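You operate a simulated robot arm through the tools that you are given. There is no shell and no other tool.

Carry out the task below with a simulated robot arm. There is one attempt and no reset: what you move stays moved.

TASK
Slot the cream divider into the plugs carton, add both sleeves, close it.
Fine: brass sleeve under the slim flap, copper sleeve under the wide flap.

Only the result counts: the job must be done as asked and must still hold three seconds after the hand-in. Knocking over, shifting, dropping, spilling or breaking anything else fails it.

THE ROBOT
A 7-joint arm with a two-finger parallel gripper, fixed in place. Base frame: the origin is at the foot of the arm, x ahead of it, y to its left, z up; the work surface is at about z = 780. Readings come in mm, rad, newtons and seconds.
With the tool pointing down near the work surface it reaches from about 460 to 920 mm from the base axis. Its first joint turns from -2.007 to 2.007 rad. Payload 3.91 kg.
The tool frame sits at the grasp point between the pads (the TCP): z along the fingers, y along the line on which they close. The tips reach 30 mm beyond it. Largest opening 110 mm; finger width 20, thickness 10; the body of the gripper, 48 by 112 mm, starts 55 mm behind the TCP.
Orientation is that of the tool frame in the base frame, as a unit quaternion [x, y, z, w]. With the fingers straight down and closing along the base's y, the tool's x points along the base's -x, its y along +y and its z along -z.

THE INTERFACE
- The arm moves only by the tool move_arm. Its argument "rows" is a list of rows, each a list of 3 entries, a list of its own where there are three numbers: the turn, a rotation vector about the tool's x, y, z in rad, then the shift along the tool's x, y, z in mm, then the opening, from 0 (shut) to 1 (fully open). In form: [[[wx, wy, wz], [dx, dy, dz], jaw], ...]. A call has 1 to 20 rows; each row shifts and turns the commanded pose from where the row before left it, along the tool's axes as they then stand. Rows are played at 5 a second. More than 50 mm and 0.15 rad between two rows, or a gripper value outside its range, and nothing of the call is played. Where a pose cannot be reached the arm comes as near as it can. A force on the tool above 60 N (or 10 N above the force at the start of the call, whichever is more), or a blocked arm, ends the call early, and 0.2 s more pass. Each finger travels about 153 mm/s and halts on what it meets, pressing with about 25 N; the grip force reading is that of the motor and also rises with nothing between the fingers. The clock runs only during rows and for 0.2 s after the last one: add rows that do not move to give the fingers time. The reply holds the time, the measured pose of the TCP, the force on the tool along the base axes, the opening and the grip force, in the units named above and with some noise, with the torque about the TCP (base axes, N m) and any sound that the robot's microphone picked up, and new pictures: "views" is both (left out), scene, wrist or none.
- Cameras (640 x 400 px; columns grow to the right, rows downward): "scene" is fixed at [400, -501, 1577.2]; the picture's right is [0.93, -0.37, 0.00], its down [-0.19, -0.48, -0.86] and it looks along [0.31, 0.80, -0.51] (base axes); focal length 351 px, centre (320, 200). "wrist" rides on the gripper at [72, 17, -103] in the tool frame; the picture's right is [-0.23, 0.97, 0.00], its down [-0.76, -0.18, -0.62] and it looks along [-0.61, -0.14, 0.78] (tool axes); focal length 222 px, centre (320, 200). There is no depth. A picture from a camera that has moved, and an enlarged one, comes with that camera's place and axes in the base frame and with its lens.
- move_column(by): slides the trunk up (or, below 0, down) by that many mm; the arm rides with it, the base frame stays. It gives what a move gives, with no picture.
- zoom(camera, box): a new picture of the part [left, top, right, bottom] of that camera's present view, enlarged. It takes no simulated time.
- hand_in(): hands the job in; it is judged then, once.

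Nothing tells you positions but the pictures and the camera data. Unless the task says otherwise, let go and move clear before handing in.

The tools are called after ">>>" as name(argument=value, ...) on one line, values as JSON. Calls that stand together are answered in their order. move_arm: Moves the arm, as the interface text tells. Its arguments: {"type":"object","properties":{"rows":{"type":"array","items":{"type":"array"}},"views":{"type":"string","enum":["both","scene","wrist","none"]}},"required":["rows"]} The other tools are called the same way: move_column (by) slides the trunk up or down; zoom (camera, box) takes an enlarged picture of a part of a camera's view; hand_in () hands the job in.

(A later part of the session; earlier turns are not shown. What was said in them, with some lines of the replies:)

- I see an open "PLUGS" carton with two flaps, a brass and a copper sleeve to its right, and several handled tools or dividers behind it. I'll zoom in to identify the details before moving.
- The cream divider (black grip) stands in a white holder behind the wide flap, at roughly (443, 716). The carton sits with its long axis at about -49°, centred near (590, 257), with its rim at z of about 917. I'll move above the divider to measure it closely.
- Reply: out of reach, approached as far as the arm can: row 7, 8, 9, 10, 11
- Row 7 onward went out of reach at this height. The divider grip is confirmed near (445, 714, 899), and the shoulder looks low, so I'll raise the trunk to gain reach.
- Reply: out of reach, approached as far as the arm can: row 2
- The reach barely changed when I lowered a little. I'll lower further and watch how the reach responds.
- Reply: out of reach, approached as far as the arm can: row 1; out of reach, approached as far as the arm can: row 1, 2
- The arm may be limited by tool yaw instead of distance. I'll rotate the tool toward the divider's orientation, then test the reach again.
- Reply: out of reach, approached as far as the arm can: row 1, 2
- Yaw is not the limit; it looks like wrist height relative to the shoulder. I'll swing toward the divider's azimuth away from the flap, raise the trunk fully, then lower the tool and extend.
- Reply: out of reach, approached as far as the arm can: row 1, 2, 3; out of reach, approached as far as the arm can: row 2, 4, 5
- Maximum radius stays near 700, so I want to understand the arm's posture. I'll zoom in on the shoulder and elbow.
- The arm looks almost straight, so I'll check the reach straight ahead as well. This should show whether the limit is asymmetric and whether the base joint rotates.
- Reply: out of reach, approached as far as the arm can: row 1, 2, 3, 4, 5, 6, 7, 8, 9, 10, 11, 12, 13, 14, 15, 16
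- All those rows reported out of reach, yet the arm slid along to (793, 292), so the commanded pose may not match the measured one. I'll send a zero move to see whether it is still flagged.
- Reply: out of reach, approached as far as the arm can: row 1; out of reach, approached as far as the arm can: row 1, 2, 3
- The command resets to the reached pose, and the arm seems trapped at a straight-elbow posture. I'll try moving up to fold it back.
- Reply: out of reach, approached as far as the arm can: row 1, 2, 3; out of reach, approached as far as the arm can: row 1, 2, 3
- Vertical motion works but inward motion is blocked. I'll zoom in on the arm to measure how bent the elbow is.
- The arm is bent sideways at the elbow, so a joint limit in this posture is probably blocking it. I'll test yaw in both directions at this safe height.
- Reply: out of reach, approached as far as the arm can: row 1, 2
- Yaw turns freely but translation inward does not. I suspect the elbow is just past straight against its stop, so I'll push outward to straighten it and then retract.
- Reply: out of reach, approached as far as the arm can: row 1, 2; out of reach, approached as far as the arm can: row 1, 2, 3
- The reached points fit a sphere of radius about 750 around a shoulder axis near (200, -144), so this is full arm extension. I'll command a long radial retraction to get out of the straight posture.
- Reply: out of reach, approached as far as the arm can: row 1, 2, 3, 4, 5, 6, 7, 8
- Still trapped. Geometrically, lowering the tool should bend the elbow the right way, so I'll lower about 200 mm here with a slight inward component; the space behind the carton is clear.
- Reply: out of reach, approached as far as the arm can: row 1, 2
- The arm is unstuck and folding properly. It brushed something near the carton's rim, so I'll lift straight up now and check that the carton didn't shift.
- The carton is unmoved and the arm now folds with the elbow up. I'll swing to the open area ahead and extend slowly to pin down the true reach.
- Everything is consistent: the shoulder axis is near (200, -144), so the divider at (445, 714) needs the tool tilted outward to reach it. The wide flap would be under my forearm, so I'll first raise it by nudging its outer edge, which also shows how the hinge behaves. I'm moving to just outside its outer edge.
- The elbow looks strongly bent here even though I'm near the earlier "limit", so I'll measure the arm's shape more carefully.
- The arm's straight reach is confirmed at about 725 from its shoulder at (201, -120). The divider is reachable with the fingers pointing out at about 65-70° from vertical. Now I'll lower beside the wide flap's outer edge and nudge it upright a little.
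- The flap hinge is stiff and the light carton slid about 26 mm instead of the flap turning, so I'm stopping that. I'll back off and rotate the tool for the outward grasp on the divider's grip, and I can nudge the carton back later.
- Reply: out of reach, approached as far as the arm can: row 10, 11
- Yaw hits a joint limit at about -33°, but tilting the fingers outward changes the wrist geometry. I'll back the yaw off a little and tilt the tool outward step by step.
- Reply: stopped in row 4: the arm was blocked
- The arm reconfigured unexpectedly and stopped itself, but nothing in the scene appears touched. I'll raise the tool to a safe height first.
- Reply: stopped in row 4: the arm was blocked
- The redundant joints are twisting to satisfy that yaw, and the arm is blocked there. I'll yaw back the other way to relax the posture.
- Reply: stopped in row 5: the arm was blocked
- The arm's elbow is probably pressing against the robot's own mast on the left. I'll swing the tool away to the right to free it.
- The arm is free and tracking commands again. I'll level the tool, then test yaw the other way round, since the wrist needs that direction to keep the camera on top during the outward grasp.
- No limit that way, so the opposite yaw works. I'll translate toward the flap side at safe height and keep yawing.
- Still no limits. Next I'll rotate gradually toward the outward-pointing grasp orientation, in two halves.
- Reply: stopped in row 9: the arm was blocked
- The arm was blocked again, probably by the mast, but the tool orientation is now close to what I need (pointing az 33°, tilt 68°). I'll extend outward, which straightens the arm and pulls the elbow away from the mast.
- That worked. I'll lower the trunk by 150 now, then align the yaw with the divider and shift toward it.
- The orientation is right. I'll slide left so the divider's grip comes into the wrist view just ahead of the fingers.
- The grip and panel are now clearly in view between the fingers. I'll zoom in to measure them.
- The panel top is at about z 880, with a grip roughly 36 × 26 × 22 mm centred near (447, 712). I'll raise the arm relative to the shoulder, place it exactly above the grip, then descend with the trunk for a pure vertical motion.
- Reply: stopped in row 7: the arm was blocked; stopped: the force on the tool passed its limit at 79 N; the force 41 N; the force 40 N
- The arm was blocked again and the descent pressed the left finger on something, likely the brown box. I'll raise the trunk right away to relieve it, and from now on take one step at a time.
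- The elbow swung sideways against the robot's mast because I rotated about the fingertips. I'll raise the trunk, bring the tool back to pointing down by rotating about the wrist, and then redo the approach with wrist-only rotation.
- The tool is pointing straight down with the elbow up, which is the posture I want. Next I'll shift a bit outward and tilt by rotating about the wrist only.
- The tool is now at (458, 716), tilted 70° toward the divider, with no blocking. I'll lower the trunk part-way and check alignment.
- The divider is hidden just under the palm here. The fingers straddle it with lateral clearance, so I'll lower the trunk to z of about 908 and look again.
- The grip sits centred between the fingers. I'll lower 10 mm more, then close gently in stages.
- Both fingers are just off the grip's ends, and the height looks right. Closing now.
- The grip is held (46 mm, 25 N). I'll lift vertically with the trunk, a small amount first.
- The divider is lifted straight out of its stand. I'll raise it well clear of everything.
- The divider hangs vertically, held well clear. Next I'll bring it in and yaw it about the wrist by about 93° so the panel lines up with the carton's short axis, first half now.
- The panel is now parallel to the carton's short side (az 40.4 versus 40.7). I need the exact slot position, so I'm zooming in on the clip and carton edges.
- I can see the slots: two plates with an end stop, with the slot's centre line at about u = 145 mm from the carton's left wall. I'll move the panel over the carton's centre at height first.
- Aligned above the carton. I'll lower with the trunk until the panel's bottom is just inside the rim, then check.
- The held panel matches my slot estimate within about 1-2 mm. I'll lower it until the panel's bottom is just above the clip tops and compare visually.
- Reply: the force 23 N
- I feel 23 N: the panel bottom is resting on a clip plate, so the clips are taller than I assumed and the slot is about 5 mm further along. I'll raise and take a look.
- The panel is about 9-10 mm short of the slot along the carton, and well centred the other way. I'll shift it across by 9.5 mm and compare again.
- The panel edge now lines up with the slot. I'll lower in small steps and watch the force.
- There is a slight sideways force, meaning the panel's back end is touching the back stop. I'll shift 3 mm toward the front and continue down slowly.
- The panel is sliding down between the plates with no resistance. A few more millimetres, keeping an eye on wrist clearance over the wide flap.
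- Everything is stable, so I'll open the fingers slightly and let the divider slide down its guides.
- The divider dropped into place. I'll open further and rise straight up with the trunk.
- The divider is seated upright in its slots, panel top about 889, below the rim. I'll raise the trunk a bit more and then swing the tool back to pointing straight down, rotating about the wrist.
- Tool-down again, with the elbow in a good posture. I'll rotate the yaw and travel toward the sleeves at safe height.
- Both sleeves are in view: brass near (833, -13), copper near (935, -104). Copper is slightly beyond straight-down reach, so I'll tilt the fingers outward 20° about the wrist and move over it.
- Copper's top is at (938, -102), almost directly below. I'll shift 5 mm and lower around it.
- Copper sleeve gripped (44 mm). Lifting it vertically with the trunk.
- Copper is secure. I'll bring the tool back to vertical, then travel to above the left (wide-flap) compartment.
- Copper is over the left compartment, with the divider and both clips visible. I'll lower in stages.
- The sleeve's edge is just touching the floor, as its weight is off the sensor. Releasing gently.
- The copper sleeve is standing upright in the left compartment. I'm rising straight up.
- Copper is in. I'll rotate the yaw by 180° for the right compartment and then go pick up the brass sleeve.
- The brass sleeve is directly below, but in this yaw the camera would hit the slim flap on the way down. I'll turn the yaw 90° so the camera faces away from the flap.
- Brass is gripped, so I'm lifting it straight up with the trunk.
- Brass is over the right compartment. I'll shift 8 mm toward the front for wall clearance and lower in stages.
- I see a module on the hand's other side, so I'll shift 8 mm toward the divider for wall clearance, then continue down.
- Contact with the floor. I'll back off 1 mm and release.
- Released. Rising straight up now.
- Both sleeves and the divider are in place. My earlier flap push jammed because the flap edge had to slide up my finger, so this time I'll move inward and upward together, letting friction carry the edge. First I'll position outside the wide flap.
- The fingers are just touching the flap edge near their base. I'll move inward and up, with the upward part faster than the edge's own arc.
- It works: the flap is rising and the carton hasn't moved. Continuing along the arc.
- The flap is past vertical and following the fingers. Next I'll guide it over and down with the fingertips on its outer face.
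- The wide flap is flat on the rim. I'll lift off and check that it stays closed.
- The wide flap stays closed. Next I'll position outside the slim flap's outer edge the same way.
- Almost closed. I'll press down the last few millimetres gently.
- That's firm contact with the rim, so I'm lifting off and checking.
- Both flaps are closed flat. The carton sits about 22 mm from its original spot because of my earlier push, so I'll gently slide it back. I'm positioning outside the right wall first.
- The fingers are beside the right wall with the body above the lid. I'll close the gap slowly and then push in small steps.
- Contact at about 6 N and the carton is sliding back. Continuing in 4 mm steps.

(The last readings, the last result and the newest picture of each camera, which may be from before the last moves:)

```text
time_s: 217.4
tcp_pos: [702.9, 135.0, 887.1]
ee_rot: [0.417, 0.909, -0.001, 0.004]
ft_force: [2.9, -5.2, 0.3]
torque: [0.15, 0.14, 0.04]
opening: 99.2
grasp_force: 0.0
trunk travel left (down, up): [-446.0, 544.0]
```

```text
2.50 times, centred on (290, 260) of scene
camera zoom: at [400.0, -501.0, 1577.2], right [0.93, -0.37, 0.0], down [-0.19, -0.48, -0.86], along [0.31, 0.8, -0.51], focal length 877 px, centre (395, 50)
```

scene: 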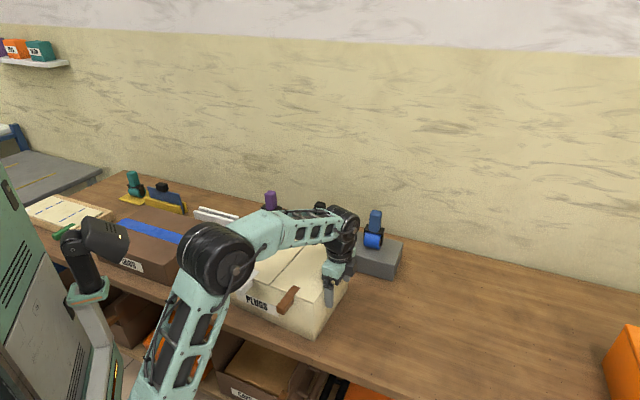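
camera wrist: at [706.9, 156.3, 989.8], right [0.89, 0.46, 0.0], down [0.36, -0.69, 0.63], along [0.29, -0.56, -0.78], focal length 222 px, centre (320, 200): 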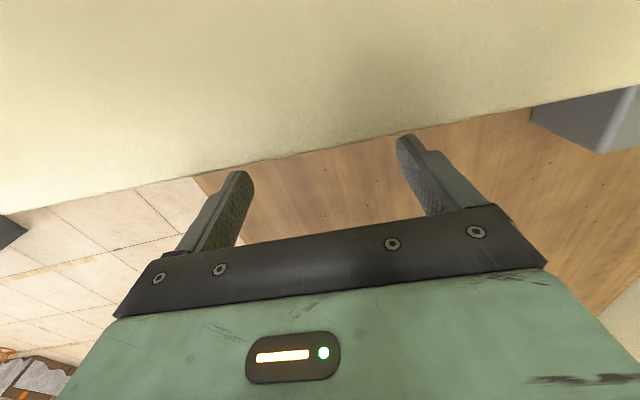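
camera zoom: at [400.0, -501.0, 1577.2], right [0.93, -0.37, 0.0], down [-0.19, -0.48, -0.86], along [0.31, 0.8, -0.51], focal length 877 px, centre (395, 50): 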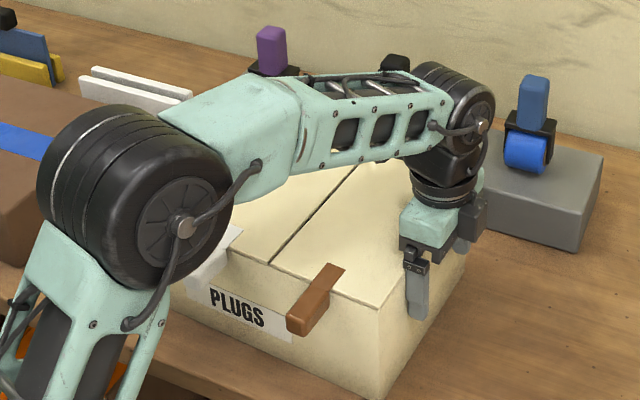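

The label is back at its original image position, so the carton is restored. Backing off and rising clear.

>>> move_arm(rows=[[[0, 0, 0], [-15, 0, 0], 0.9], [[0, 0, 0], [-20, 0, 0], 0.9], [[0, 0, 0], [0, 0, 0], 0.9]], views="none")

>>> move_column(by=300)

>>> move_arm(rows=[[[0, 0, 0], [-40, 0, 0], 0.9], [[0, 0, 0], [-40, 0, 0], 0.9], [[0, 0, 0], [0, 0, 0], 0.9]], views="both")

>>> zoom(camera="scene", box=[170, 180, 410, 340])

>>> zoom(camera="scene", box=[60, 160, 220, 290])

```text
time_s: 218.2
tcp_pos: [726.1, 108.1, 887.1]
ee_rot: [0.417, 0.909, -0.001, 0.003]
ft_force: [0.2, 0.4, -0.6]
torque: [0.02, 0.01, -0.01]
opening: 98.9
grasp_force: 0.1
trunk travel left (down, up): [-446.0, 544.0]
```

```text
time_s: 221.2
tcp_pos: [726.9, 109.2, 1188.8]
ee_rot: [0.418, 0.909, 0.0, 0.003]
ft_force: [0.0, -0.3, -0.4]
torque: [0.01, 0.01, -0.04]
opening: 99.0
grasp_force: 0.0
trunk travel left (down, up): [-746.0, 244.0]
```

```text
time_s: 222.1
tcp_pos: [779.6, 48.4, 1188.9]
ee_rot: [0.418, 0.909, -0.001, 0.004]
ft_force: [-0.7, 0.4, 0.3]
torque: [-0.04, 0.0, -0.02]
opening: 98.9
grasp_force: 0.1
trunk travel left (down, up): [-746.0, 244.0]
camera wrist: at [745.4, 114.0, 1290.4], right [0.89, 0.46, 0.0], down [0.36, -0.69, 0.63], along [0.29, -0.56, -0.78], focal length 222 px, centre (320, 200)
```

scene: 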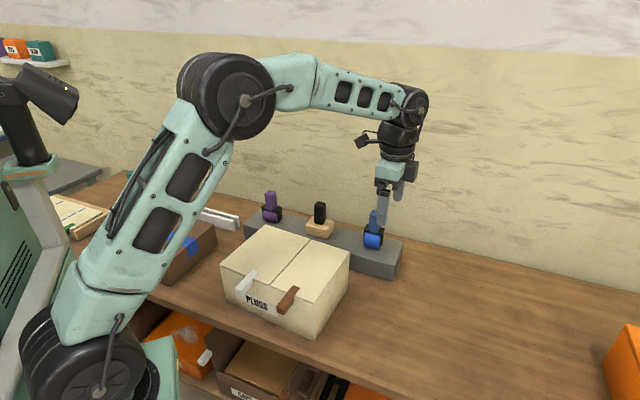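
wrist: 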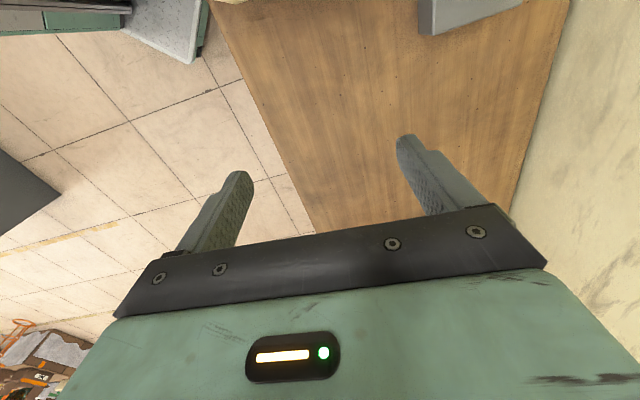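

```text
2.50 times, centred on (290, 260) of scene
camera zoom: at [400.0, -501.0, 1577.2], right [0.93, -0.37, 0.0], down [-0.19, -0.48, -0.86], along [0.31, 0.8, -0.51], focal length 877 px, centre (395, 50)
```

zoom: 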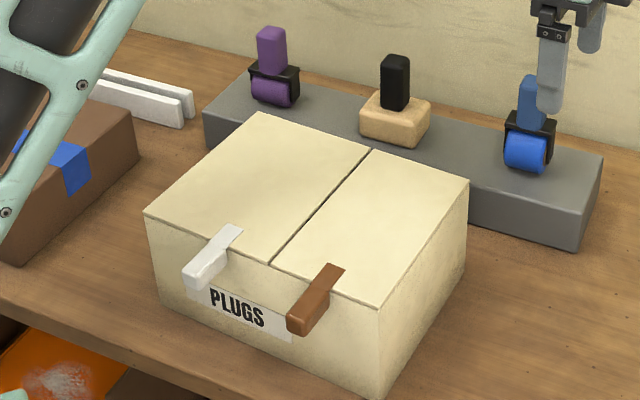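

```text
3.08 times, centred on (140, 225) of scene
camera zoom: at [400.0, -501.0, 1577.2], right [0.93, -0.37, 0.0], down [-0.19, -0.48, -0.86], along [0.31, 0.8, -0.51], focal length 1080 px, centre (874, 123)
```

zoom: 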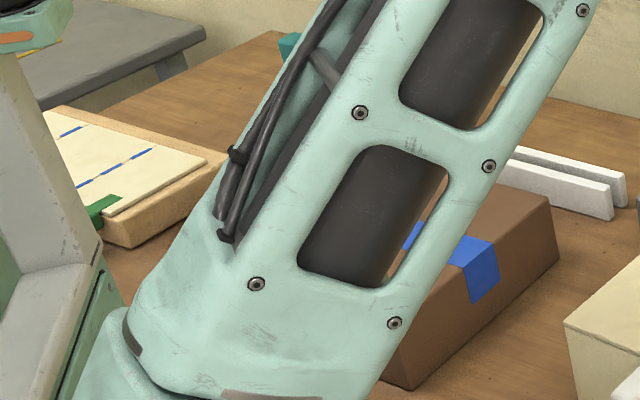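

The carton is closed and back at its original position. The divider and both sleeves are inside, the other objects look undisturbed, and the arm is clear, so I'm handing in.

>>> hand_in()

```text
The job is handed in.
```

The job is handed in, and as far as the cameras show, it was done as asked. I haven't seen the judgement.

- **Divider:** the cream divider is slotted upright into its clips. Its grip stays below the rim.
- **Sleeves:** the brass sleeve stands in the compartment under the slim flap, and the copper sleeve in the one under the wide flap.
- **Closing:** both flaps lie flat on the rim and stayed closed after I lifted off.

Three things went less than cleanly:

- **Carton:** an early push on the wide flap slid it about 26 mm. After closing, I slid it back, and its corners and label now match the starting picture to within a couple of millimetres.
- **Brown "GOOD" box:** while reaching for the divider, a finger pressed down on something, most likely the top of this box, with up to 79 N. Its visible corner is where it was at the start.
- **Corner of the carton:** early on there was a brief contact near the back-right corner. The carton did not visibly move.
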